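You operate a simulated robot arm through the tools that you are given. There is no shell and no other tool. Be economical: measure what you need, move in short steps, check, and stop when the job is done.

You are at the controls of a simulated two-armed robot. One attempt, no reset.

## Task
Oil the top of the gold block in the blue vice.
Fine: clamp it first; use the pink cloth and the bench oil pad; cloth back, vice open, block in the tote marked clean. Set down upright: what you pick out. A coat counts when it lies all over at full strength: go over it till it gets no stronger.
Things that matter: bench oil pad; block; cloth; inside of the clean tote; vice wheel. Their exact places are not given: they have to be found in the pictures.

Only the result counts: the job must be done as asked and must still hold three seconds after the hand-in. Knocking over, shifting, dropping, spilling or breaking anything else fails it. Flat cloth is picked up by pressing the open fingertips on it (5 to 10 N) and closing them slowly along it; thin cloth reads only 2 to 8 mm in the jaws.

## Robot
Two 7-joint arms with fingered hands on one trunk, on a base that drives. Base frame: it is fixed to the floor where the robot stands at the start and does not move with it; the origin is under the middle of the robot, x ahead of it, y to its left, z up; the surface under the hand at the start is at about z = 880. Units: mm, rad, N and s.
The left shoulder is at the start at [70, 142, 1239], the right one opposite. With the tool pointing down near the work surface each hand reaches from about 380 to 780 mm from the robot's upright axis, wherever it stands, measured 20 degrees to its own side. Places, roughly: bench oil pad [400, -600, 900]; inside of the clean tote [700, -400, 900]; vice wheel [300, 100, 900]. Payload 3.6 kg a hand.
The TCP of each hand is the grasp point between the finger pads, 25 mm short of the fingertips. In the tool frame z runs along the fingers and y along their closing line. Largest opening 88 mm; the body of the gripper starts 29 mm behind the TCP. The gripper is a hand of 5 fingers: y runs from the thumb to the fingers, the wrist lies at [-13, -97, -162] in the tool frame, and closing takes about 1.5 s.
Orientation is told as [roll, pitch, yaw] about the base's x, y, z axes, in that order, counted from this pose: with the fingers straight down and the wrist toward the robot, the tool's x, y and z point along [0, 1, 0], [1, 0, 0] and [0, 0, -1] of the base frame.

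## Interface
- The arms move only by the tool send_rows. It takes "left_commands", "right_commands" or both (then of equal length, played together; a hand with none holds still); each is a list of rows, each a list of 2 entries, a list of its own where there are three numbers: the shift along the tool's x, y, z in mm, then the turn, a rotation vector about the tool's x, y, z in rad. In form: [[[dx, dy, dz], [ax, ay, az]], ...]. A call has 1 to 8 rows; each row shifts and turns the commanded pose from where the row before left it, along the tool's axes as they then stand. "left_gripper" and "right_gripper" are, for a hand that has rows, the closure, from 0 (fully open) to 1 (shut), set as the call begins (left out, the last holds). Each row takes 0.2 s and may step no farther than 50 mm and 0.15 rad from the row before; otherwise, or with a gripper value out of range, the whole call is refused. A pose out of reach is approached as far as the arm can. The call stops where the force on the tool passes 50 N (or 10 N more than at its start, if that is more) or the arm is blocked; 0.2 s more then pass. Each finger travels about 72 mm/s and halts on what it meets, pressing with about 25 N; the grip force reading is that of the motor and also rises with nothing between the fingers. The clock runs only during rows and for 0.2 s after the last one: add rows that do not move to give the fingers time. The reply holds the time, the measured pose of the TCP, the force on the tool along the base axes, the opening and the grip force, in the units named above and with some noise, with the torque about the TCP (base axes, N m) and any sound that the robot's microphone picked up, and new pictures: "show" is both (left out), scene, wrist or none (wrist: the cameras of the hands that moved).
- Cameras (640 x 400 px; columns grow to the right, rows downward): "scene" is now at [124, 0.1, 1441.6]; the picture's right is [-0.01, -1.00, 0.00], its down [-0.80, 0.01, -0.60] and it looks along [0.60, -0.00, -0.80] (base axes); focal length 228 px, centre (320, 200). "left" rides on the left gripper at [-59, -79, -105] in its tool frame; the picture's right is [-0.73, -0.32, 0.61], its down [0.62, -0.68, 0.38] and it looks along [0.29, 0.66, 0.70] (tool axes); focal length 234 px, centre (320, 200). "right" rides on the right gripper at [59, -79, -105] in its tool frame; the picture's right is [-0.73, 0.32, -0.61], its down [-0.62, -0.68, 0.38] and it looks along [-0.29, 0.66, 0.70] (tool axes); focal length 234 px, centre (320, 200).
- raise_lower(by): slides the trunk up (or, below 0, down) by that many mm; the arms and the scene camera ride with it, the base frame stays. It gives what a move gives, with no picture.
- drive_base(legs): drives the robot by 1 to 6 legs, each [ahead, left, turn to the left] in mm, mm and rad, along the robot's own axes; the way and the turn of a leg run together, so that a leg with both is an arc; at most 1500 mm and 3.142 rad a leg. The arms and the cameras ride along, it lands a little off, and it stops where it bumps. It gives what a move gives, and a new picture of the scene camera.
- set_grasp(shape, hand): the hand has 5 fingers and takes this shape, open, in about a second: jaw (thumb against the fingers, like two jaws); tri (thumb and two fingers); tip (a fingertip pinch); poke (one finger out to press); point (the index stretched); flat (the hand flat); cup (the hand cupped); fist (a fist). The gripper value then closes the fingers along that shape, each until it touches; the sizes above hold for jaw. It gives what a move gives, with no picture.
- turn_head(pan, tilt): turns the head with the scene camera to pan (to the left, within 1.501 rad either way) and tilt (down, from -0.506 to 1.204), counted from straight ahead of the robot. It gives what a move gives, and a new picture of the scene camera.
- pixel_to_xyz(camera, pixels): for up to 12 pixels [column, row] of the newest picture of that camera ("zoom" is the newest enlarged one), the place [x, y, z] in the base frame of the surface seen there, good to about 2 mm. It takes no simulated time.
- enlarge(camera, box): a new picture of the part [left, top, right, bottom] of that camera's present view, enlarged. It takes no simulated time.
- finish_job(): hands the job in; it is judged then, once.

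Keep the steps short. Do not move on a guess: measure, check each grasp and each placing, and mend mistakes. In all there are 80 turns and 260 pictures (those below and enlarged ones count). Leave the grippers open and the arms clear of the work at the hand-in unless told otherwise, and finish with a single line.

The tools are called after ">>>" as name(argument=value, ...) on one line, values as JSON. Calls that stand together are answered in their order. send_rows: Moves the arms, as the interface text tells. Its arguments: {"type":"object","properties":{"left_commands":{"type":"array","items":{"type":"array"}},"left_gripper":{"type":"number"},"right_commands":{"type":"array","items":{"type":"array"}},"right_gripper":{"type":"number"},"show":{"type":"string","enum":["both","scene","wrist","none"]}},"required":[]} The other tools are called the same way: raise_lower (by) slides the trunk up or down; set_grasp (shape, hand) gives the hand a shape; drive_base (legs) drives the base; turn_head (pan, tilt) turns the head that bears the scene camera; pixel_to_xyz (camera, pixels) gives the place of the surface under pixels of a picture; enlarge (camera, box) takes an enlarged picture of a part of a camera's view; finish_job () hands the job in.

At the start:

```text
time: 0.0
left_tcp_pos: [477.8, 213.9, 1220.0]
left_orientation: [-0.001, 0.001, 0.002]
left_force: [0.3, 0.5, -0.9]
left_ft_torque: [0.02, -0.01, -0.02]
left_finger_gap: 87.5
left_gripper_force: 0.1
left_shape: jaw
right_tcp_pos: [512.0, -245.2, 1141.8]
right_orientation: [-0.002, 0.001, 0.0]
right_force: [-0.7, 0.1, -1.0]
right_ft_torque: [0.03, -0.03, 0.01]
right_finger_gap: 87.7
right_gripper_force: 0.1
right_shape: jaw
trunk travel left (down, up): [-775.0, 165.0]
robot x, y, heading: [-1.5, -1.1, 0.001]
head pan, tilt: [-0.009, 0.923]
```

scene: 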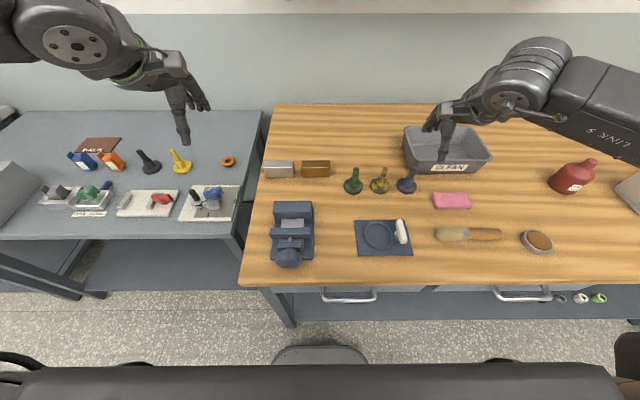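
right: 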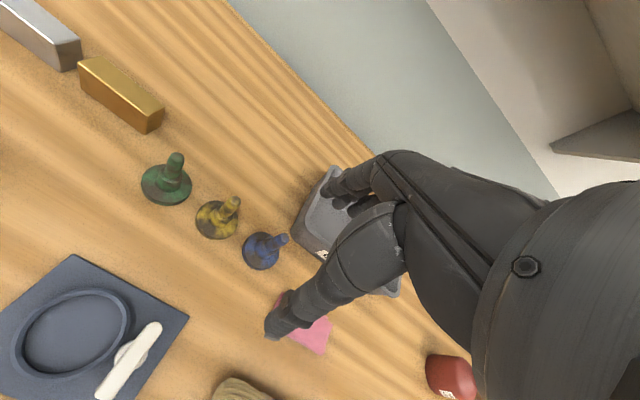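
left: 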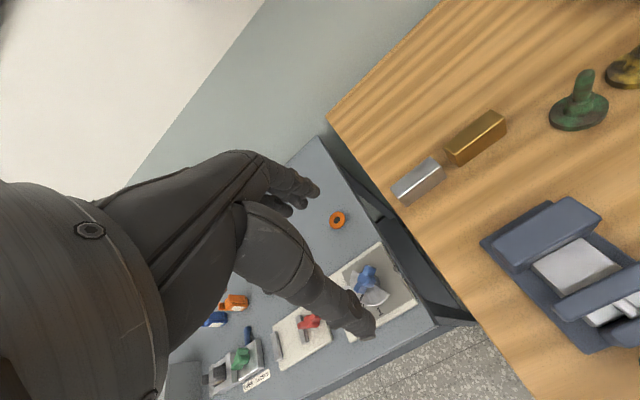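

I see the gold block near (315,169), the vice near (292,232), the pink cloth near (451,201), and a round brown pad near (538,241). I'll enlarge these and measure them.

>>> enlarge(camera="scene", box=[240, 140, 420, 280])

>>> enlarge(camera="scene", box=[390, 110, 640, 280])

>>> pixel_to_xyz(camera="scene", pixels=[[303, 164], [329, 164], [303, 173], [329, 174], [290, 210], [290, 232], [290, 258], [451, 197], [538, 239], [260, 200], [446, 145], [315, 200]])

```text
2.86 times, centred on (330, 210) of scene
```

zoom: 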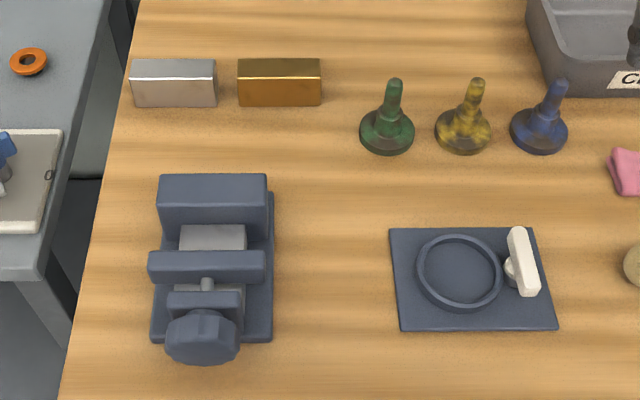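

```text
2.35 times, centred on (515, 195) of scene
```

zoom: 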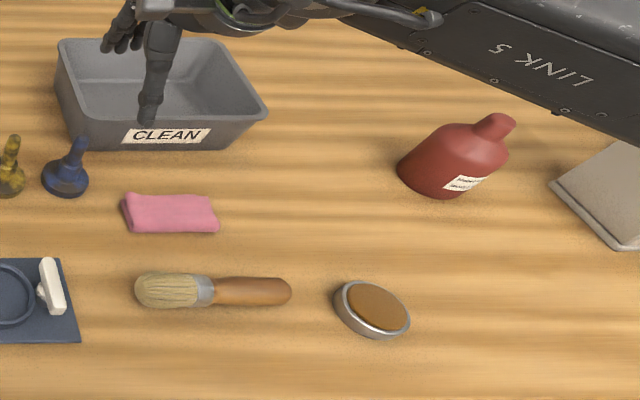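

```text
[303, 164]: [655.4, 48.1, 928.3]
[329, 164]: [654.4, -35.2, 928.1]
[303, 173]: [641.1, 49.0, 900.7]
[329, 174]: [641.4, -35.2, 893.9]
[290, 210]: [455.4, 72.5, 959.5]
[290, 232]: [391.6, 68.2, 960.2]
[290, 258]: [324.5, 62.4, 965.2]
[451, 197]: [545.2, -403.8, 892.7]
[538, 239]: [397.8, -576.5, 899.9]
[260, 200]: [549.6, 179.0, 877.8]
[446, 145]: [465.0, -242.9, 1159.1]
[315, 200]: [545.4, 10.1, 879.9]
```

I'll enlarge the vice and block more and measure their edges.

>>> enlarge(camera="scene", box=[260, 195, 330, 270])

>>> enlarge(camera="left", box=[470, 180, 640, 370])

>>> enlarge(camera="scene", box=[255, 150, 340, 190])

```text
5.33 times, centred on (295, 232) of scene
```

zoom: 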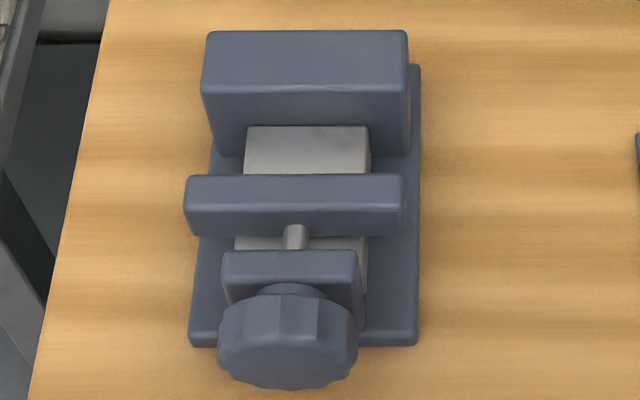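

```text
2.11 times, centred on (555, 275) of left
```

zoom: 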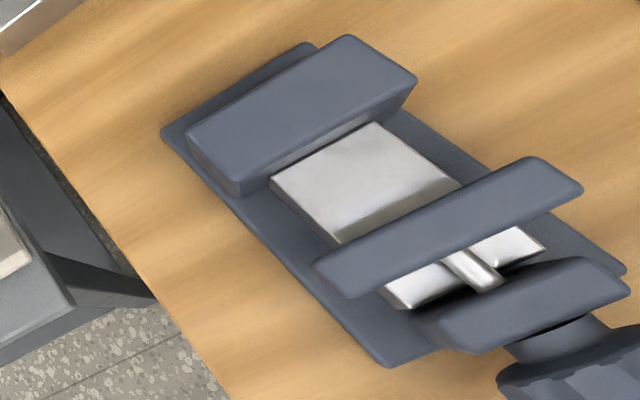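

```text
7.53 times, centred on (298, 170) of scene
```

zoom: 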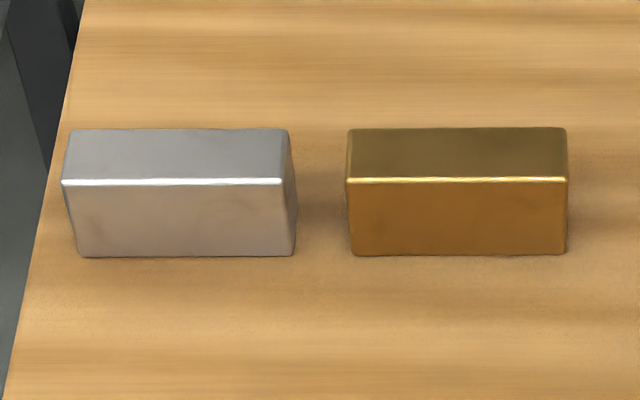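

>>> pixel_to_xyz(camera="zoom", pixels=[[350, 132], [562, 132], [352, 174], [562, 174], [356, 250], [562, 250], [455, 150], [455, 220], [286, 150], [286, 176]])

>>> pixel_to_xyz(camera="scene", pixels=[[273.5, 211.5], [310, 211.5], [292, 202], [271.5, 228.5], [310.3, 228.5], [291, 233], [292.2, 222.2], [288.8, 250.5], [288.8, 258], [288.8, 262], [277, 258], [301, 257]])

```text
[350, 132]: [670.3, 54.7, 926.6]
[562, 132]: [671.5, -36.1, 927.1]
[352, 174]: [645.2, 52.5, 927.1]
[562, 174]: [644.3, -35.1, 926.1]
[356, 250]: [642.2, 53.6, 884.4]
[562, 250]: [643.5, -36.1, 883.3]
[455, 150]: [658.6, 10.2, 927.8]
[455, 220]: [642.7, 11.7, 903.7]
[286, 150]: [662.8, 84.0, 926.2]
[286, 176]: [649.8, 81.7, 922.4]
```

```text
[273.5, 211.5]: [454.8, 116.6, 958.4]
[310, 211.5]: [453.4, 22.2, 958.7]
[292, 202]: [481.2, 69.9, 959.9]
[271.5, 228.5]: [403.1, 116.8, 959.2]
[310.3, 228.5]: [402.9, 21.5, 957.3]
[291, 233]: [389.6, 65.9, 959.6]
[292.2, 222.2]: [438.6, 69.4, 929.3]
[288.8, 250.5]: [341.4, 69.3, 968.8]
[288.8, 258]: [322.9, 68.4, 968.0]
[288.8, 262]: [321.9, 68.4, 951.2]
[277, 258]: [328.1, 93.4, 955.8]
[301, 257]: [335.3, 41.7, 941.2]
```

The block measures x 642–672, y −36–55, z 880–928. The vice gap runs x 405–452 with its centre at y 69, and the guide top is at z 929. I'll use the right hand, so first I drive 120 mm left to bring the block and vice into its reach.

>>> drive_base(legs=[[0, 120, 0]])

```text
time: 1.2
left_tcp_pos: [477.4, 335.3, 1219.9]
left_orientation: [0.001, 0.0, -0.001]
left_force: [-0.1, -0.6, 0.2]
left_ft_torque: [-0.01, 0.04, 0.01]
left_finger_gap: 87.7
left_gripper_force: 0.0
left_shape: jaw
right_tcp_pos: [512.0, -124.4, 1142.4]
right_orientation: [0.002, 0.001, -0.001]
right_force: [0.2, -0.5, 0.8]
right_ft_torque: [0.0, 0.02, 0.05]
right_finger_gap: 87.6
right_gripper_force: 0.1
right_shape: jaw
trunk travel left (down, up): [-775.0, 165.0]
robot x, y, heading: [-2.2, 121.9, -0.002]
head pan, tilt: [-0.009, 0.923]
```

scene: 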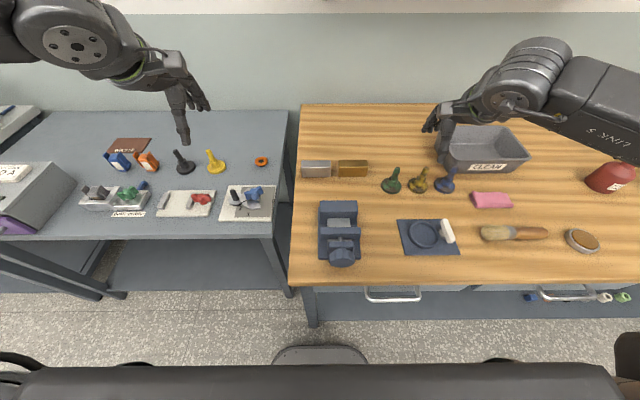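

Now I move the right hand above the block, to (657, 9.5) at z 1010. The tool shift is x +134, y +145, z +132.

>>> send_rows(right_commands=[[[22.3, 24.2, 22], [0, 0, 0]], [[22.3, 24.2, 22], [0, 0, 0]], [[22.3, 24.2, 22], [0, 0, 0]], [[22.3, 24.2, 22], [0, 0, 0]], [[22.3, 24.2, 22], [0, 0, 0]], [[22.3, 24.2, 22], [0, 0, 0]], [[0, 0, 0], [0, 0, 0]]], right_gripper=0)

```text
time: 2.9
left_tcp_pos: [475.6, 336.2, 1220.0]
left_orientation: [0.0, 0.0, 0.001]
left_force: [0.2, 0.3, -0.6]
left_ft_torque: [0.01, -0.01, 0.03]
left_finger_gap: 87.6
left_gripper_force: 0.0
left_shape: jaw
right_tcp_pos: [654.2, 13.7, 1009.6]
right_orientation: [0.001, 0.0, -0.001]
right_force: [0.3, 0.5, -0.3]
right_ft_torque: [0.01, 0.03, -0.01]
right_finger_gap: 87.7
right_gripper_force: 0.1
right_shape: jaw
trunk travel left (down, up): [-775.0, 165.0]
robot x, y, heading: [0.8, 121.9, 0.001]
head pan, tilt: [-0.009, 0.923]
```

scene: 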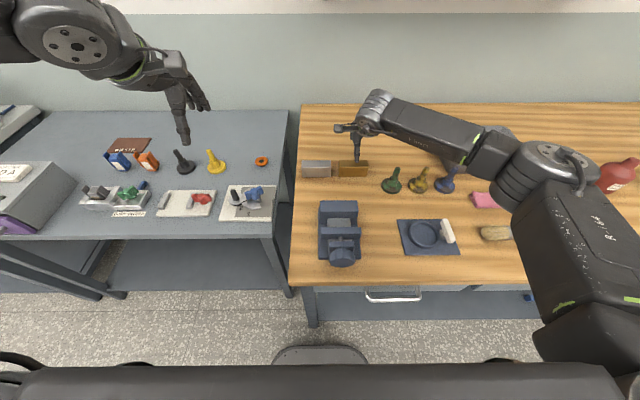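
right: 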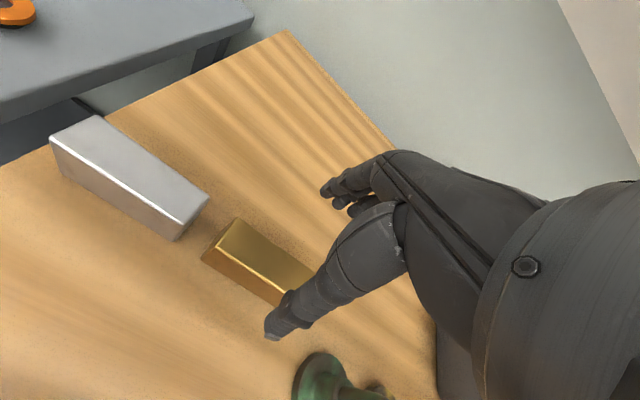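

The hand reads (654, 14, 1010). I correct by y −4 and x +3, lower to z 938 so the tips sit about 15 mm below the block top, then close.

>>> send_rows(right_commands=[[[-4, 3, 24], [0, 0, 0]], [[0, 0, 24], [0, 0, 0]], [[0, 0, 24], [0, 0, 0]], [[0, 0, 0], [0, 0, 0]]], show="both")

>>> send_rows(right_commands=[[[0, 0, 0], [0, 0, 0]], [[0, 0, 0], [0, 0, 0]], [[0, 0, 0], [0, 0, 0]], [[0, 0, 0], [0, 0, 0]], [[0, 0, 0], [0, 0, 0]], [[0, 0, 0], [0, 0, 0]], [[0, 0, 0], [0, 0, 0]], [[0, 0, 0], [0, 0, 0]]], right_gripper=1, show="wrist")

```text
time: 3.9
left_tcp_pos: [476.9, 336.5, 1220.1]
left_orientation: [0.0, -0.001, -0.001]
left_force: [1.3, 0.8, -0.1]
left_ft_torque: [0.03, 0.0, 0.0]
left_finger_gap: 87.8
left_gripper_force: 0.0
left_shape: jaw
right_tcp_pos: [657.5, 8.1, 938.6]
right_orientation: [0.0, -0.002, -0.001]
right_force: [-0.3, 0.2, 0.8]
right_ft_torque: [-0.01, -0.02, -0.03]
right_finger_gap: 87.9
right_gripper_force: 0.0
right_shape: jaw
trunk travel left (down, up): [-775.0, 165.0]
robot x, y, heading: [-2.6, 123.7, 0.002]
head pan, tilt: [-0.009, 0.923]
```

scene: 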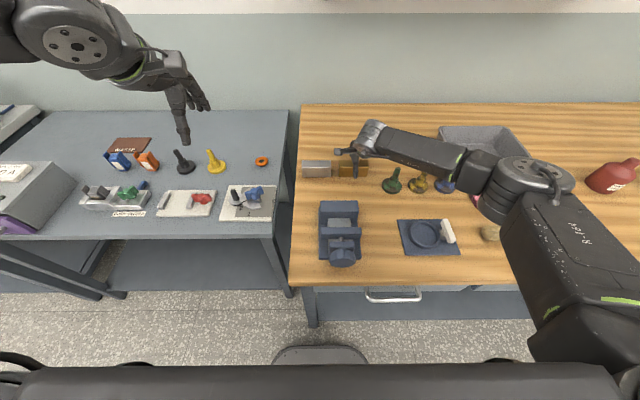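
right: 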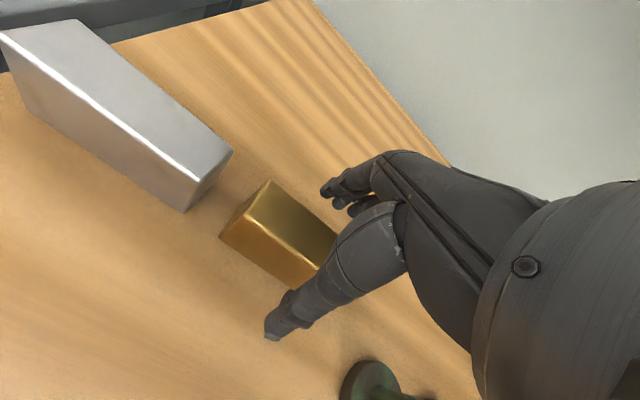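

```text
time: 5.7
left_tcp_pos: [477.3, 336.9, 1219.9]
left_orientation: [0.0, 0.0, 0.0]
left_force: [-0.1, 0.2, 1.2]
left_ft_torque: [0.0, 0.02, 0.0]
left_finger_gap: 87.6
left_gripper_force: 0.0
left_shape: jaw
right_tcp_pos: [657.4, 8.5, 939.8]
right_orientation: [-0.001, 0.0, -0.002]
right_force: [-1.1, 0.1, 0.1]
right_ft_torque: [-0.01, 0.04, 0.08]
right_finger_gap: 28.9
right_gripper_force: 25.0
right_shape: jaw
trunk travel left (down, up): [-775.0, 165.0]
robot x, y, heading: [-3.3, 120.8, 0.002]
head pan, tilt: [-0.009, 0.923]
```

right: 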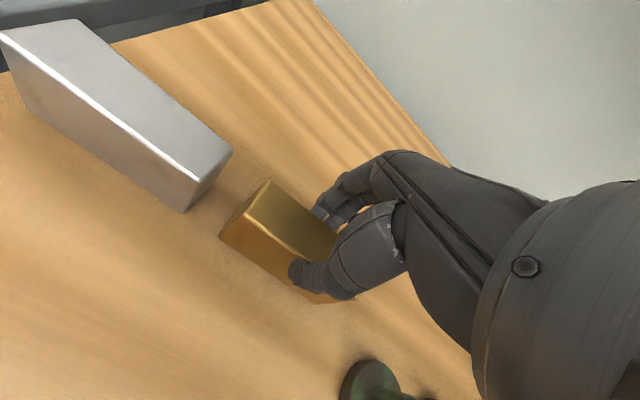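

The jaws hold 29 mm at 25 N, so the block is gripped. I lift it 130 mm straight up and check the reading.

>>> send_rows(right_commands=[[[0, 0, -15], [0, 0, 0]], [[0, 0, -25], [0, 0, 0]], [[0, 0, -30], [0, 0, 0]], [[0, 0, -30], [0, 0, 0]], [[0, 0, -30], [0, 0, 0]], [[0, 0, 0], [0, 0, 0]]])

```text
time: 7.0
left_tcp_pos: [480.1, 336.8, 1219.3]
left_orientation: [-0.001, 0.001, 0.0]
left_force: [0.2, -0.2, -0.3]
left_ft_torque: [0.01, 0.02, -0.01]
left_finger_gap: 87.7
left_gripper_force: 0.1
left_shape: jaw
right_tcp_pos: [662.7, 5.7, 1066.0]
right_orientation: [-0.001, 0.003, -0.002]
right_force: [-0.3, -0.2, -12.1]
right_ft_torque: [-0.05, 0.03, 0.01]
right_finger_gap: 28.4
right_gripper_force: 25.1
right_shape: jaw
trunk travel left (down, up): [-775.0, 165.0]
robot x, y, heading: [-4.3, 124.3, -0.004]
head pan, tilt: [-0.009, 0.923]
```

scene: 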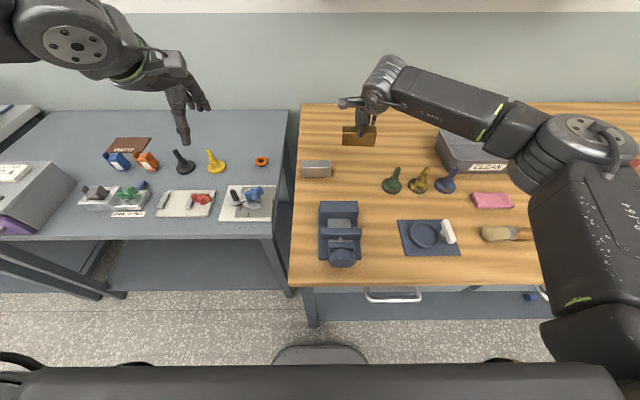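
right: 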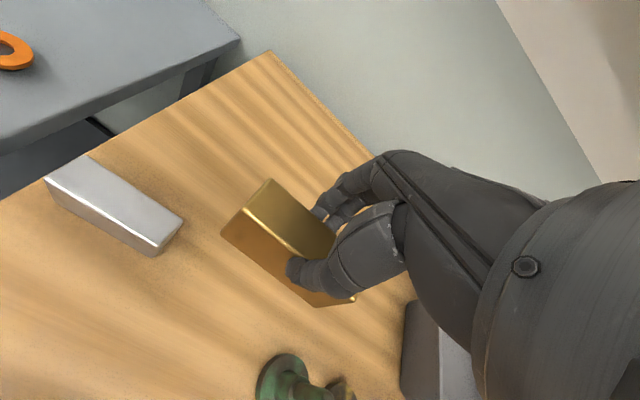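

I'm holding about 12 N of block. I carry it level to above the vice: x −227.5, y +59.5.

>>> send_rows(right_commands=[[[9.9, -28, 0], [0, 0, 0]], [[9.9, -38, 0], [0, 0, 0]], [[9.9, -38, 0], [0, 0, 0]], [[9.9, -38, 0], [0, 0, 0]], [[9.9, -38, 0], [0, 0, 0]], [[5, -28, 0], [0, 0, 0]], [[5, -19.5, 0], [0, 0, 0]], [[0, 0, 0], [0, 0, 0]]])

>>> enlarge(camera="scene", box=[290, 170, 410, 280])

```text
time: 8.8
left_tcp_pos: [479.1, 336.1, 1220.4]
left_orientation: [0.001, 0.002, 0.0]
left_force: [-0.2, -0.6, -0.2]
left_ft_torque: [-0.04, -0.01, 0.04]
left_finger_gap: 87.4
left_gripper_force: 0.1
left_shape: jaw
right_tcp_pos: [432.9, 65.8, 1069.1]
right_orientation: [0.0, 0.0, -0.002]
right_force: [-0.4, 0.4, -12.5]
right_ft_torque: [-0.01, 0.04, 0.0]
right_finger_gap: 28.5
right_gripper_force: 24.8
right_shape: jaw
trunk travel left (down, up): [-775.0, 165.0]
robot x, y, heading: [0.8, 124.3, -0.004]
head pan, tilt: [-0.009, 0.923]
```

scene: 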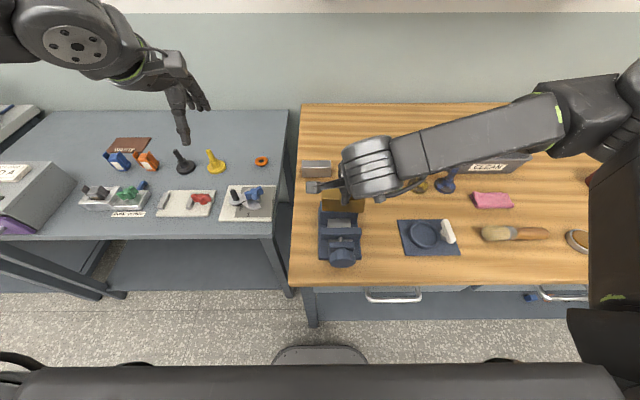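
right: 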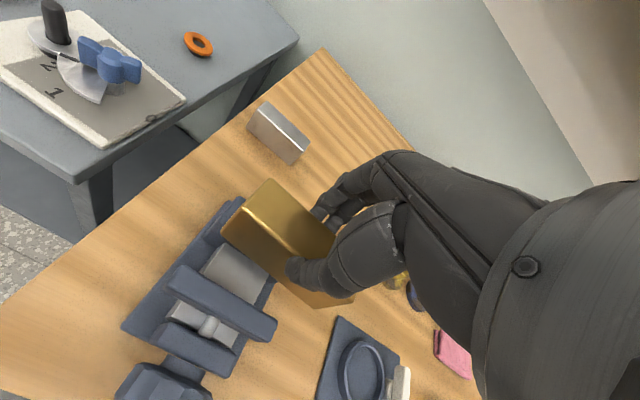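

```text
3.64 times, centred on (350, 225) of scene
```

zoom: 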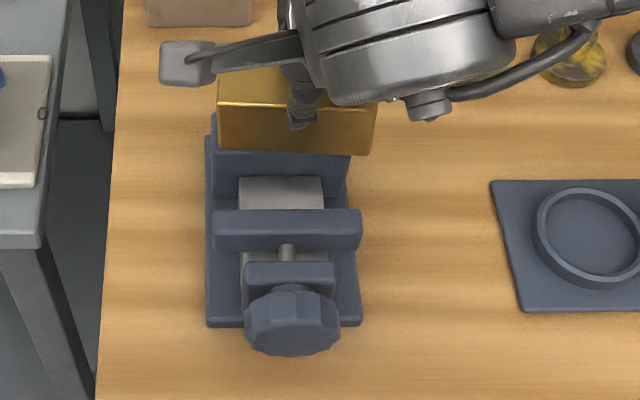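

I measure the block against the vice in this same picture.

>>> pixel_to_xyz(camera="zoom", pixels=[[224, 140], [366, 145], [224, 112], [374, 112], [224, 98], [250, 145], [217, 216], [357, 216], [280, 185], [220, 180], [345, 180], [250, 130]])

>>> pixel_to_xyz(camera="right", pixels=[[237, 205], [270, 185], [300, 240], [180, 270], [272, 328], [230, 265], [190, 280], [325, 296]])

```text
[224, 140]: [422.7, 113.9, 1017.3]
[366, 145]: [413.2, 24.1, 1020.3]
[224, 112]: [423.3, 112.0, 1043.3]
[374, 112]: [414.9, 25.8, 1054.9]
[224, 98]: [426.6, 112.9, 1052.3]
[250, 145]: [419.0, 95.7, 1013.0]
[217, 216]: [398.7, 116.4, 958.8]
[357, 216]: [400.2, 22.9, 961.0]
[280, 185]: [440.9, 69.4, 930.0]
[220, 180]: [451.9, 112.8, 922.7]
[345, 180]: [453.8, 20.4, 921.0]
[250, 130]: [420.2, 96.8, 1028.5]
```

```text
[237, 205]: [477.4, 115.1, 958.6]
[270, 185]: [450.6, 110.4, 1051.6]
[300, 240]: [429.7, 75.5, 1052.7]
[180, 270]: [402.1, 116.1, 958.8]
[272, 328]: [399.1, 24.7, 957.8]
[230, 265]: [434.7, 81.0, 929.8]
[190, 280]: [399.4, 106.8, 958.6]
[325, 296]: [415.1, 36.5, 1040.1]
```

The block has twisted in the fingers by about −0.095 rad in yaw: its left end is at x 422.5 and its right end at x 414. I yaw the tool back, shift x −3, and lower 30 mm, then measure again.

>>> send_rows(right_commands=[[[0, -3, 0], [0, 0, -0.095]], [[0, 0, 15], [0, 0, 0]], [[0, 0, 15], [0, 0, 0]], [[0, 0, 0], [0, 0, 0]]])

>>> enlarge(camera="scene", box=[310, 180, 380, 250])

```text
time: 9.8
left_tcp_pos: [477.7, 336.8, 1219.8]
left_orientation: [0.001, 0.0, 0.001]
left_force: [-0.2, 0.1, 0.4]
left_ft_torque: [0.01, -0.02, 0.01]
left_finger_gap: 87.8
left_gripper_force: 0.1
left_shape: jaw
right_tcp_pos: [430.7, 66.8, 1038.6]
right_orientation: [0.001, 0.003, 0.092]
right_force: [-0.2, -0.2, -12.2]
right_ft_torque: [-0.02, 0.05, -0.01]
right_finger_gap: 28.4
right_gripper_force: 25.4
right_shape: jaw
trunk travel left (down, up): [-775.0, 165.0]
robot x, y, heading: [-2.5, 125.2, -0.0]
head pan, tilt: [-0.009, 0.923]
```

scene: 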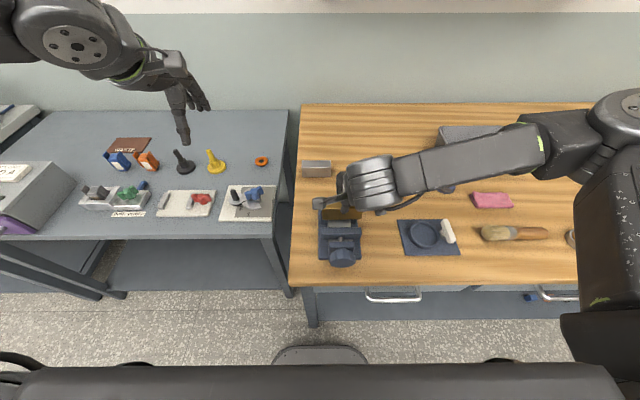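
right: 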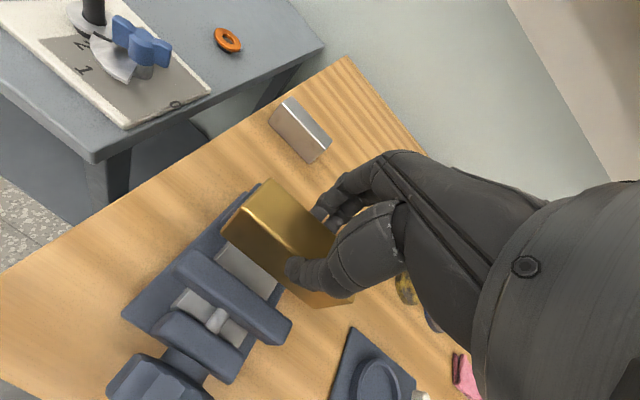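

```text
5.71 times, centred on (345, 215) of scene
```

zoom: 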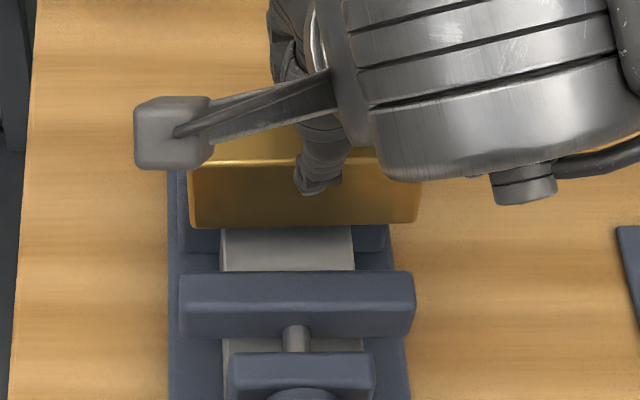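

>>> pixel_to_xyz(camera="zoom", pixels=[[195, 220], [410, 215], [195, 180], [410, 195], [230, 225], [380, 218], [190, 280], [408, 280], [285, 250], [195, 170]])

>>> pixel_to_xyz(camera="right", pixels=[[235, 212], [262, 185], [225, 240], [180, 275], [285, 325], [272, 185], [245, 265]])

```text
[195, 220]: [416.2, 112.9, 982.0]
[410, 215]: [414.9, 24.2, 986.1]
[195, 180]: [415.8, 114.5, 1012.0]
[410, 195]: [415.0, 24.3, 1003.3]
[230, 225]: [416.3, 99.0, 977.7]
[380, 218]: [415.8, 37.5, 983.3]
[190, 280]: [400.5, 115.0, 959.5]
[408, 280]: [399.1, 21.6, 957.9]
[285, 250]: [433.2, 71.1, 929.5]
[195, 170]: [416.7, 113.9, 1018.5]
```

```text
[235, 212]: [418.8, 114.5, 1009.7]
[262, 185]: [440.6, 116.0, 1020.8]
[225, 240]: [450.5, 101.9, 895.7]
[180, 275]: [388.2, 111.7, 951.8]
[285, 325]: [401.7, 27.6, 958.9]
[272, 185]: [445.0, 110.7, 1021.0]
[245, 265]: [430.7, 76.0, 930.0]
```

The block is square now: x 416–446, y 24–114, bottom at about z 977. I lower it 44 mm, then creep until it touches the guide.

>>> send_rows(right_commands=[[[0, 0, 15], [0, 0, 0]], [[0, 0, 15], [0, 0, 0]], [[0, 0, 12], [0, 0, 0]], [[0, 0, 2], [0, 0, 0]], [[0, 0, 1], [0, 0, 0]], [[0, 0, 1], [0, 0, 0]], [[0, 0, 0], [0, 0, 0]]])

```text
time: 11.4
left_tcp_pos: [478.6, 336.2, 1218.3]
left_orientation: [-0.001, 0.0, 0.001]
left_force: [-0.2, 0.6, -0.5]
left_ft_torque: [0.0, -0.01, -0.02]
left_finger_gap: 87.6
left_gripper_force: 0.0
left_shape: jaw
right_tcp_pos: [431.5, 66.2, 991.5]
right_orientation: [0.0, 0.0, 0.093]
right_force: [1.6, -0.4, -10.2]
right_ft_torque: [0.04, -0.03, -0.02]
right_finger_gap: 28.3
right_gripper_force: 25.3
right_shape: jaw
trunk travel left (down, up): [-775.0, 165.0]
robot x, y, heading: [3.0, 121.8, -0.001]
head pan, tilt: [-0.009, 0.923]
```

scene: 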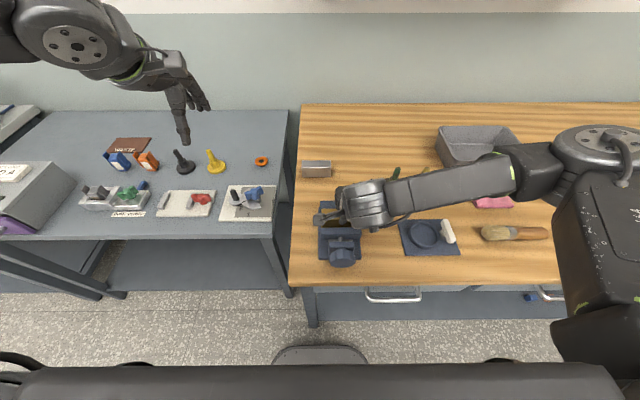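
right: 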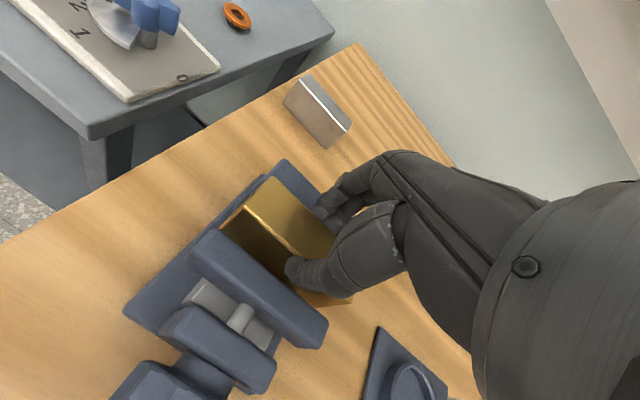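

The force eases from −12.2 to −10.2, so contact is just starting. I creep 2 mm more.

>>> send_rows(right_commands=[[[0, 0, 1], [0, 0, 0]], [[0, 0, 1], [0, 0, 0]], [[0, 0, 0], [0, 0, 0]]], show="none")

```text
time: 12.2
left_tcp_pos: [477.4, 337.0, 1219.3]
left_orientation: [-0.001, 0.0, -0.001]
left_force: [0.2, -0.9, -0.2]
left_ft_torque: [-0.01, 0.04, 0.01]
left_finger_gap: 87.7
left_gripper_force: 0.0
left_shape: jaw
right_tcp_pos: [429.7, 67.3, 989.8]
right_orientation: [0.0, -0.002, 0.091]
right_force: [4.2, -1.3, 2.8]
right_ft_torque: [0.02, -0.17, 0.01]
right_finger_gap: 28.7
right_gripper_force: 25.2
right_shape: jaw
trunk travel left (down, up): [-775.0, 165.0]
robot x, y, heading: [-1.7, 119.9, -0.004]
head pan, tilt: [-0.009, 0.923]
```

The block is now supported at +2.8 N. I open the fingers, rise 120 mm, and look.

>>> send_rows(right_commands=[[[0, 0, 0], [0, 0, 0]], [[0, 0, 0], [0, 0, 0]], [[0, 0, 0], [0, 0, 0]], [[0, 0, 0], [0, 0, 0]], [[0, 0, 0], [0, 0, 0]], [[0, 0, -20], [0, 0, 0]], [[0, 0, -45], [0, 0, 0]], [[0, 0, -45], [0, 0, 0.095]]], right_gripper=0)

>>> enlarge(camera="right", box=[120, 140, 340, 380])

```text
time: 14.1
left_tcp_pos: [476.4, 338.3, 1219.5]
left_orientation: [-0.002, 0.0, 0.001]
left_force: [0.0, 0.9, 0.1]
left_ft_torque: [0.0, -0.01, -0.03]
left_finger_gap: 87.7
left_gripper_force: 0.0
left_shape: jaw
right_tcp_pos: [427.6, 65.5, 1103.7]
right_orientation: [-0.001, -0.001, -0.001]
right_force: [0.1, -0.3, 0.6]
right_ft_torque: [-0.04, 0.02, 0.01]
right_finger_gap: 87.7
right_gripper_force: 0.0
right_shape: jaw
trunk travel left (down, up): [-775.0, 165.0]
robot x, y, heading: [-4.1, 125.1, -0.0]
head pan, tilt: [-0.009, 0.923]
```

scene: 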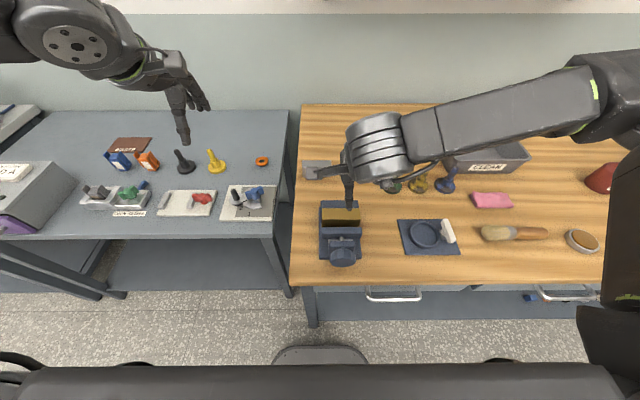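
right: 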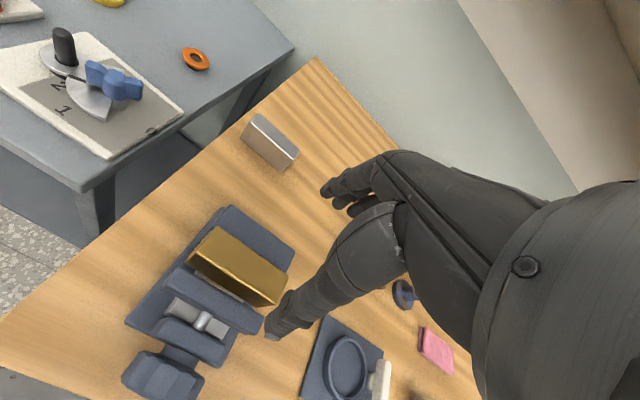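

```text
1.67 times, centred on (230, 260) of right
```

zoom: 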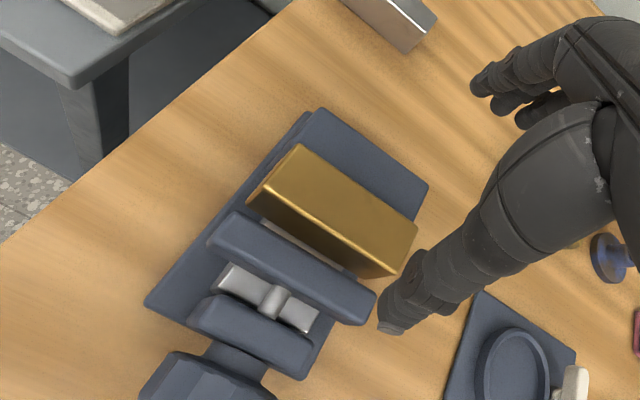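

The block stands in the vice gap. For the wheel I'll come in with horizontal fingers, so I drive back 280 mm and left 80 mm. That gives the right arm room in front of the bench.

>>> drive_base(legs=[[-280, 0, 0], [0, 80, 0]])

```text
time: 16.7
left_tcp_pos: [191.9, 409.8, 1221.0]
left_orientation: [0.004, -0.001, -0.005]
left_force: [-0.5, -0.8, -0.1]
left_ft_torque: [-0.02, 0.01, -0.01]
left_finger_gap: 88.1
left_gripper_force: 0.0
left_shape: jaw
right_tcp_pos: [142.0, 137.8, 1101.5]
right_orientation: [0.005, 0.0, -0.008]
right_force: [0.2, 0.4, -0.2]
right_ft_torque: [0.04, -0.01, 0.01]
right_finger_gap: 87.6
right_gripper_force: 0.0
right_shape: jaw
trunk travel left (down, up): [-775.0, 165.0]
robot x, y, heading: [-287.4, 198.5, -0.005]
head pan, tilt: [-0.009, 0.923]
```

scene: 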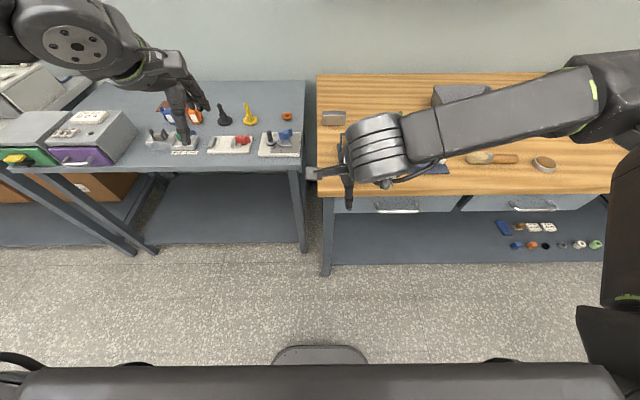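

I pitch the right hand up about its tool x, by −1.2 rad first, with no shift.

>>> send_rows(right_commands=[[[0, 0, 0], [-0.15, 0, 0]], [[0, 0, 0], [-0.15, 0, 0]], [[0, 0, 0], [-0.15, 0, 0]], [[0, 0, 0], [-0.15, 0, 0]], [[0, 0, 0], [-0.15, 0, 0]], [[0, 0, 0], [-0.15, 0, 0]], [[0, 0, 0], [-0.15, 0, 0]], [[0, 0, 0], [-0.15, 0, 0]]], show="scene")

```text
time: 18.7
left_tcp_pos: [192.5, 412.7, 1220.0]
left_orientation: [0.002, 0.0, -0.005]
left_force: [-1.2, -0.5, -0.3]
left_ft_torque: [0.0, -0.02, 0.01]
left_finger_gap: 87.7
left_gripper_force: 0.1
left_shape: jaw
right_tcp_pos: [188.5, 161.0, 1229.6]
right_orientation: [0.09, -1.042, -0.108]
right_force: [0.2, -0.1, -0.1]
right_ft_torque: [-0.02, 0.01, -0.02]
right_finger_gap: 88.0
right_gripper_force: 0.0
right_shape: jaw
right hand out of reach, approached as far as the arm can: row 5, 6, 7, 8
trunk travel left (down, up): [-775.0, 165.0]
robot x, y, heading: [-284.6, 198.7, -0.006]
head pan, tilt: [-0.009, 0.923]
stopped in row 8 (right hand): the arm was blocked; the commanded pose is now the measured one
```

scene: 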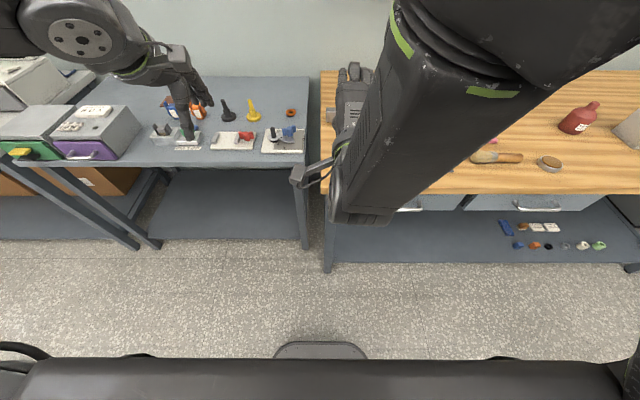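

The arm was folded too tight to pitch fully. I drive back another 100 mm and lower the trunk 220 mm, so the arm can reach forward at shoulder height.

>>> drive_base(legs=[[-100, 0, 0]])

>>> raise_lower(by=-220)

>>> turn_head(pan=-0.15, tilt=0.6)

```text
time: 19.8
left_tcp_pos: [91.0, 413.5, 1219.6]
left_orientation: [0.0, 0.001, -0.004]
left_force: [0.2, -1.0, 0.0]
left_ft_torque: [0.0, 0.0, 0.01]
left_finger_gap: 87.4
left_gripper_force: 0.0
left_shape: jaw
right_tcp_pos: [87.6, 163.0, 1229.3]
right_orientation: [0.085, -1.04, -0.103]
right_force: [-0.2, 0.5, -0.6]
right_ft_torque: [0.0, -0.02, -0.05]
right_finger_gap: 87.7
right_gripper_force: 0.0
right_shape: jaw
trunk travel left (down, up): [-775.0, 165.0]
robot x, y, heading: [-388.4, 201.7, -0.006]
head pan, tilt: [-0.009, 0.923]
```

scene: 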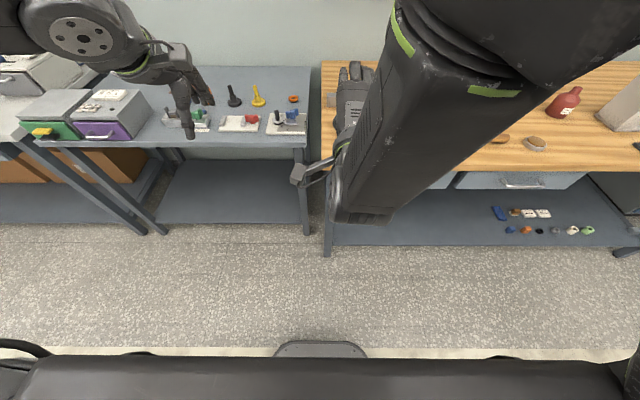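

```text
time: 22.1
left_tcp_pos: [88.9, 412.6, 999.8]
left_orientation: [0.0, -0.002, -0.006]
left_force: [0.0, -0.1, -0.3]
left_ft_torque: [0.02, -0.03, -0.05]
left_finger_gap: 87.7
left_gripper_force: 0.1
left_shape: jaw
right_tcp_pos: [85.2, 162.8, 1010.4]
right_orientation: [0.087, -1.044, -0.106]
right_force: [-0.8, 0.8, 1.0]
right_ft_torque: [-0.01, -0.03, 0.02]
right_finger_gap: 88.0
right_gripper_force: 0.1
right_shape: jaw
trunk travel left (down, up): [-555.0, 385.0]
robot x, y, heading: [-389.4, 201.4, -0.004]
head pan, tilt: [-0.009, 0.923]
```

```text
time: 23.0
left_tcp_pos: [89.8, 413.9, 999.9]
left_orientation: [0.0, -0.001, -0.005]
left_force: [0.7, 0.1, 0.5]
left_ft_torque: [-0.01, -0.02, 0.03]
left_finger_gap: 87.9
left_gripper_force: 0.0
left_shape: jaw
right_tcp_pos: [87.0, 162.3, 1011.4]
right_orientation: [0.094, -1.042, -0.114]
right_force: [-0.1, 0.9, 0.3]
right_ft_torque: [0.02, 0.02, 0.01]
right_finger_gap: 88.2
right_gripper_force: 0.0
right_shape: jaw
trunk travel left (down, up): [-555.0, 385.0]
robot x, y, heading: [-389.5, 201.5, -0.005]
head pan, tilt: [-0.15, 0.6]
```

scene: 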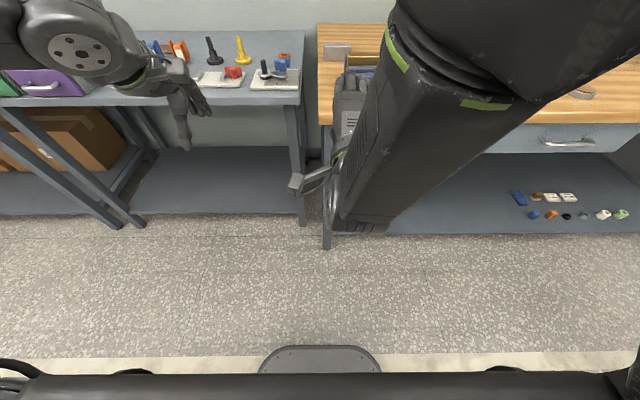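

Now the shoulder is near z 1020. I finish the pitch of −0.53 rad while shifting forward 120, down 68, and right 80.

>>> send_rows(right_commands=[[[-20, 0.5, 34.5], [-0.1325, 0, 0]], [[-20, -4.1, 34.3], [-0.1325, 0, 0]], [[-20, -8.6, 33.4], [-0.1325, 0, 0]], [[-20, -12.9, 31.9], [-0.1325, 0, 0]], [[0, 0, 0], [0, 0, 0]]])

```text
time: 23.7
left_tcp_pos: [87.7, 413.8, 999.6]
left_orientation: [0.0, 0.0, -0.005]
left_force: [0.2, -0.7, -0.5]
left_ft_torque: [-0.04, 0.0, -0.01]
left_finger_gap: 87.6
left_gripper_force: 0.1
left_shape: jaw
right_tcp_pos: [121.5, 184.9, 1065.7]
right_orientation: [0.229, -1.179, -0.272]
right_force: [0.7, -0.2, 0.8]
right_ft_torque: [-0.01, 0.01, -0.02]
right_finger_gap: 88.1
right_gripper_force: 0.1
right_shape: jaw
right hand out of reach, approached as far as the arm can: row 1, 2, 3
trunk travel left (down, up): [-555.0, 385.0]
robot x, y, heading: [-389.9, 201.2, -0.008]
head pan, tilt: [-0.15, 0.6]
stopped in row 3 (right hand): the arm was blocked; the commanded pose is now the measured one
```

scene: 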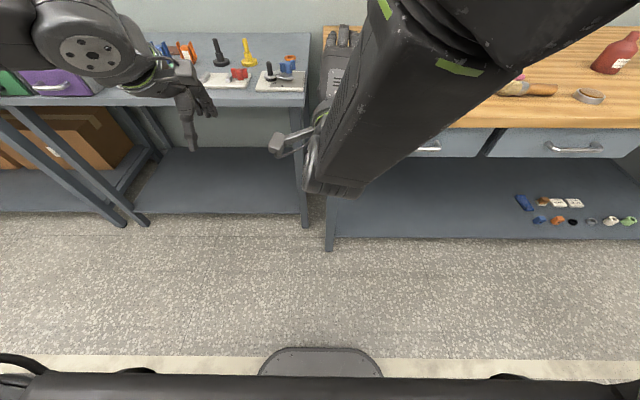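
right: 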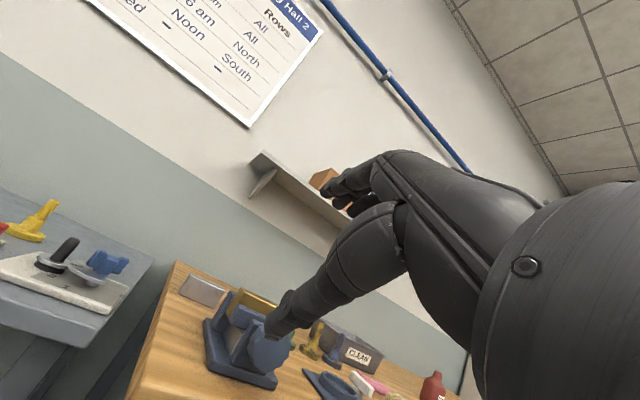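

The wrist limit blocks fingers-forward with this arm. I switch to gripping the wheel from above with the fingers down and turning by roll. I raise the trunk again and pitch the hand back down.

>>> raise_lower(by=220)

>>> send_rows(right_commands=[[[0, 0, 0], [0.15, 0, 0]], [[0, 0, 0], [0.15, 0, 0]], [[0, 0, 0], [0.15, 0, 0]], [[0, 0, 0], [0.15, 0, 0]], [[0, 0, 0], [0.15, 0, 0]], [[0, 0, 0], [0.15, 0, 0]], [[0, 0, 0], [0.15, 0, 0]], [[0, 0, 0], [0.129, 0, 0]]], show="none")

>>> turn_head(pan=-0.1, tilt=0.85)

```text
time: 26.1
left_tcp_pos: [88.8, 414.5, 1219.8]
left_orientation: [0.0, 0.0, -0.006]
left_force: [0.1, 0.3, 0.3]
left_ft_torque: [0.03, 0.0, -0.01]
left_finger_gap: 87.8
left_gripper_force: 0.0
left_shape: jaw
right_tcp_pos: [121.0, 187.5, 1286.5]
right_orientation: [0.232, -1.178, -0.276]
right_force: [-0.2, 0.0, -0.5]
right_ft_torque: [-0.01, 0.02, 0.0]
right_finger_gap: 87.7
right_gripper_force: 0.1
right_shape: jaw
trunk travel left (down, up): [-775.0, 165.0]
robot x, y, heading: [-389.2, 203.0, -0.008]
head pan, tilt: [-0.15, 0.6]
```

```text
time: 27.9
left_tcp_pos: [89.8, 414.6, 1218.4]
left_orientation: [0.001, 0.001, -0.005]
left_force: [0.7, -0.4, -0.1]
left_ft_torque: [0.01, 0.0, -0.02]
left_finger_gap: 87.7
left_gripper_force: 0.0
left_shape: jaw
right_tcp_pos: [120.5, 188.7, 1283.2]
right_orientation: [0.079, -0.011, -0.059]
right_force: [0.4, -0.4, -0.6]
right_ft_torque: [0.01, -0.02, 0.02]
right_finger_gap: 87.9
right_gripper_force: 0.1
right_shape: jaw
trunk travel left (down, up): [-775.0, 165.0]
robot x, y, heading: [-388.7, 199.7, -0.01]
head pan, tilt: [-0.15, 0.6]
```

```text
time: 28.6
left_tcp_pos: [88.5, 414.2, 1219.0]
left_orientation: [0.001, 0.0, -0.005]
left_force: [-0.3, -0.1, -0.1]
left_ft_torque: [-0.02, 0.0, 0.0]
left_finger_gap: 87.9
left_gripper_force: 0.1
left_shape: jaw
right_tcp_pos: [119.4, 187.7, 1283.9]
right_orientation: [0.079, -0.014, -0.058]
right_force: [-0.3, 1.2, 0.3]
right_ft_torque: [-0.02, 0.03, 0.01]
right_finger_gap: 87.7
right_gripper_force: 0.1
right_shape: jaw
trunk travel left (down, up): [-775.0, 165.0]
robot x, y, heading: [-389.7, 204.2, -0.006]
head pan, tilt: [-0.099, 0.85]
```

scene: 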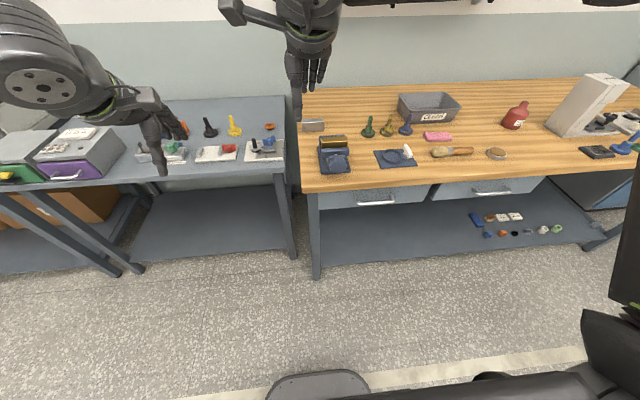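

The hand is down again with roll 0.079 and yaw −0.058. I level it and yaw it to +90° so the wrist is on the right. Then I drive forward 290 mm with the hand still high.

>>> send_rows(right_commands=[[[0, 0, 0], [0, -0.079, 0]], [[0, 0, 0], [0, 0, -0.148]], [[0, 0, 0], [0, 0, -0.148]], [[0, 0, 0], [0, 0, -0.148]], [[0, 0, 0], [0, 0, -0.148]], [[0, 0, 0], [0, 0, -0.148]], [[0, 0, 0], [0, 0, -0.148]], [[0, 0, 0], [0, 0, -0.148]]], show="none")

>>> send_rows(right_commands=[[[0, 0, 0], [0, 0, -0.148]], [[0, 0, 0], [0, 0, -0.148]], [[0, 0, 0], [0, 0, -0.148]], [[0, 0, 0], [0, 0, -0.148]], [[0, 0, 0], [0, 0, 0]]], show="none")

>>> drive_base(legs=[[290, 0, 0.007]])

```text
time: 30.4
left_tcp_pos: [89.9, 413.7, 1218.6]
left_orientation: [-0.001, -0.002, -0.005]
left_force: [0.0, -0.2, 0.4]
left_ft_torque: [-0.04, -0.02, -0.01]
left_finger_gap: 87.6
left_gripper_force: 0.1
left_shape: jaw
right_tcp_pos: [120.8, 188.5, 1284.7]
right_orientation: [-0.01, -0.007, 0.978]
right_force: [0.0, -0.9, -0.4]
right_ft_torque: [-0.01, 0.02, 0.01]
right_finger_gap: 87.8
right_gripper_force: 0.2
right_shape: jaw
trunk travel left (down, up): [-775.0, 165.0]
robot x, y, heading: [-390.3, 199.9, -0.006]
head pan, tilt: [-0.099, 0.85]
```

```text
time: 31.6
left_tcp_pos: [89.1, 413.6, 1219.5]
left_orientation: [0.002, 0.0, -0.005]
left_force: [-0.8, -0.2, -0.3]
left_ft_torque: [0.0, 0.01, 0.01]
left_finger_gap: 87.6
left_gripper_force: 0.1
left_shape: jaw
right_tcp_pos: [-47.5, 253.0, 1256.3]
right_orientation: [-0.012, -0.001, 1.562]
right_force: [0.0, 0.4, -0.5]
right_ft_torque: [-0.01, -0.01, -0.02]
right_finger_gap: 88.0
right_gripper_force: 0.0
right_shape: jaw
right hand out of reach, approached as far as the arm can: row 1, 2, 3, 4
trunk travel left (down, up): [-775.0, 165.0]
robot x, y, heading: [-384.6, 203.2, -0.007]
head pan, tilt: [-0.099, 0.85]
```

```text
time: 33.6
left_tcp_pos: [385.2, 405.8, 1219.6]
left_orientation: [-0.001, -0.002, -0.016]
left_force: [0.0, 0.0, -0.4]
left_ft_torque: [0.02, -0.01, -0.01]
left_finger_gap: 87.6
left_gripper_force: 0.0
left_shape: jaw
right_tcp_pos: [248.2, 246.4, 1257.4]
right_orientation: [-0.013, 0.0, 1.553]
right_force: [-0.7, 0.8, -0.1]
right_ft_torque: [0.02, -0.02, -0.01]
right_finger_gap: 87.9
right_gripper_force: 0.1
right_shape: jaw
trunk travel left (down, up): [-775.0, 165.0]
robot x, y, heading: [-96.2, 197.5, -0.017]
head pan, tilt: [-0.099, 0.85]
```

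scene: 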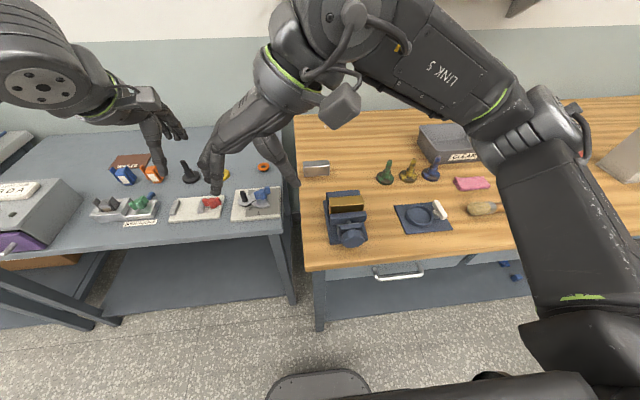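

The high, close pose went out of reach. I bring the hand down and right toward a point above the wheel and check the readings there.

>>> send_rows(right_commands=[[[13, -19, 25], [0, 0, 0]], [[13, -19, 25], [0, 0, 0]], [[13, -19, 25], [0, 0, 0]], [[13, -19, 25], [0, 0, 0]], [[13, -19, 25], [0, 0, 0]], [[13, -19, 25], [0, 0, 0]], [[0, 0, 0], [0, 0, 0]], [[0, 0, 0], [0, 0, 0]]], show="both")

```text
time: 35.5
left_tcp_pos: [386.7, 404.9, 1220.3]
left_orientation: [0.0, 0.0, -0.017]
left_force: [0.3, -0.1, -0.1]
left_ft_torque: [-0.01, -0.02, 0.0]
left_finger_gap: 87.8
left_gripper_force: 0.0
left_shape: jaw
right_tcp_pos: [187.7, 154.1, 1131.1]
right_orientation: [-0.009, -0.001, 1.551]
right_force: [0.5, 0.0, 0.0]
right_ft_torque: [-0.03, 0.02, -0.02]
right_finger_gap: 87.9
right_gripper_force: 0.1
right_shape: jaw
right hand out of reach, approached as far as the arm can: row 5, 6
trunk travel left (down, up): [-775.0, 165.0]
robot x, y, heading: [-91.2, 199.2, -0.013]
head pan, tilt: [-0.099, 0.85]
```

scene: 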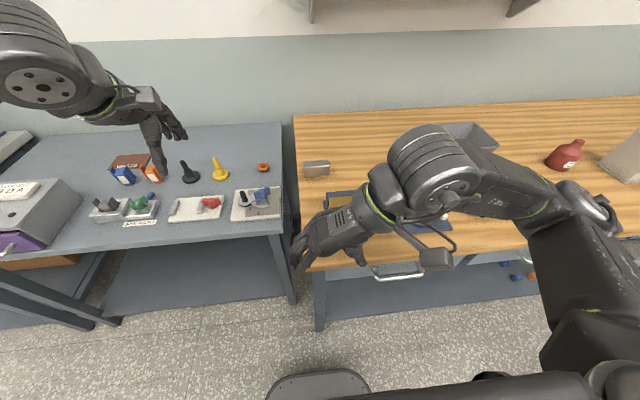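
right: 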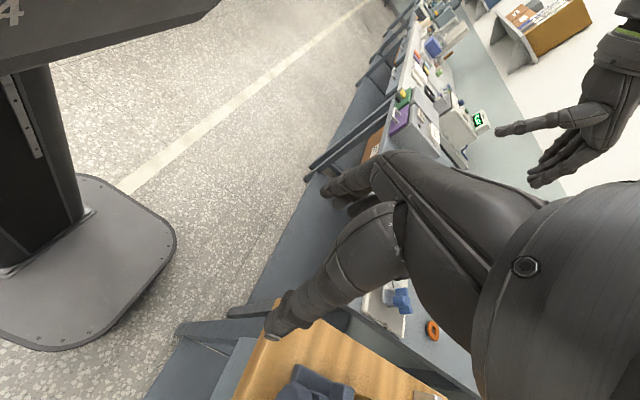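

The commanded pose follows the measured one, (188,154,1131). I go to above the wheel at (330,68,1060): tool x −142, y −86, z +70.

>>> send_rows(right_commands=[[[-30, -5, 0], [0, 0, 0]], [[-30, -10, 0], [0, 0, 0]], [[-30, -15, 0], [0, 0, 0]], [[-30, -20, 0], [0, 0, 10]], [[-22, -20, 20], [0, 0, 0]], [[0, -16, 25], [0, 0, 0]], [[0, 0, 25], [0, 0, 0]], [[0, 0, 0], [0, 0, 0]]], show="both")

```text
refused: 10 is not a number from -6.98132 to 6.98132
```

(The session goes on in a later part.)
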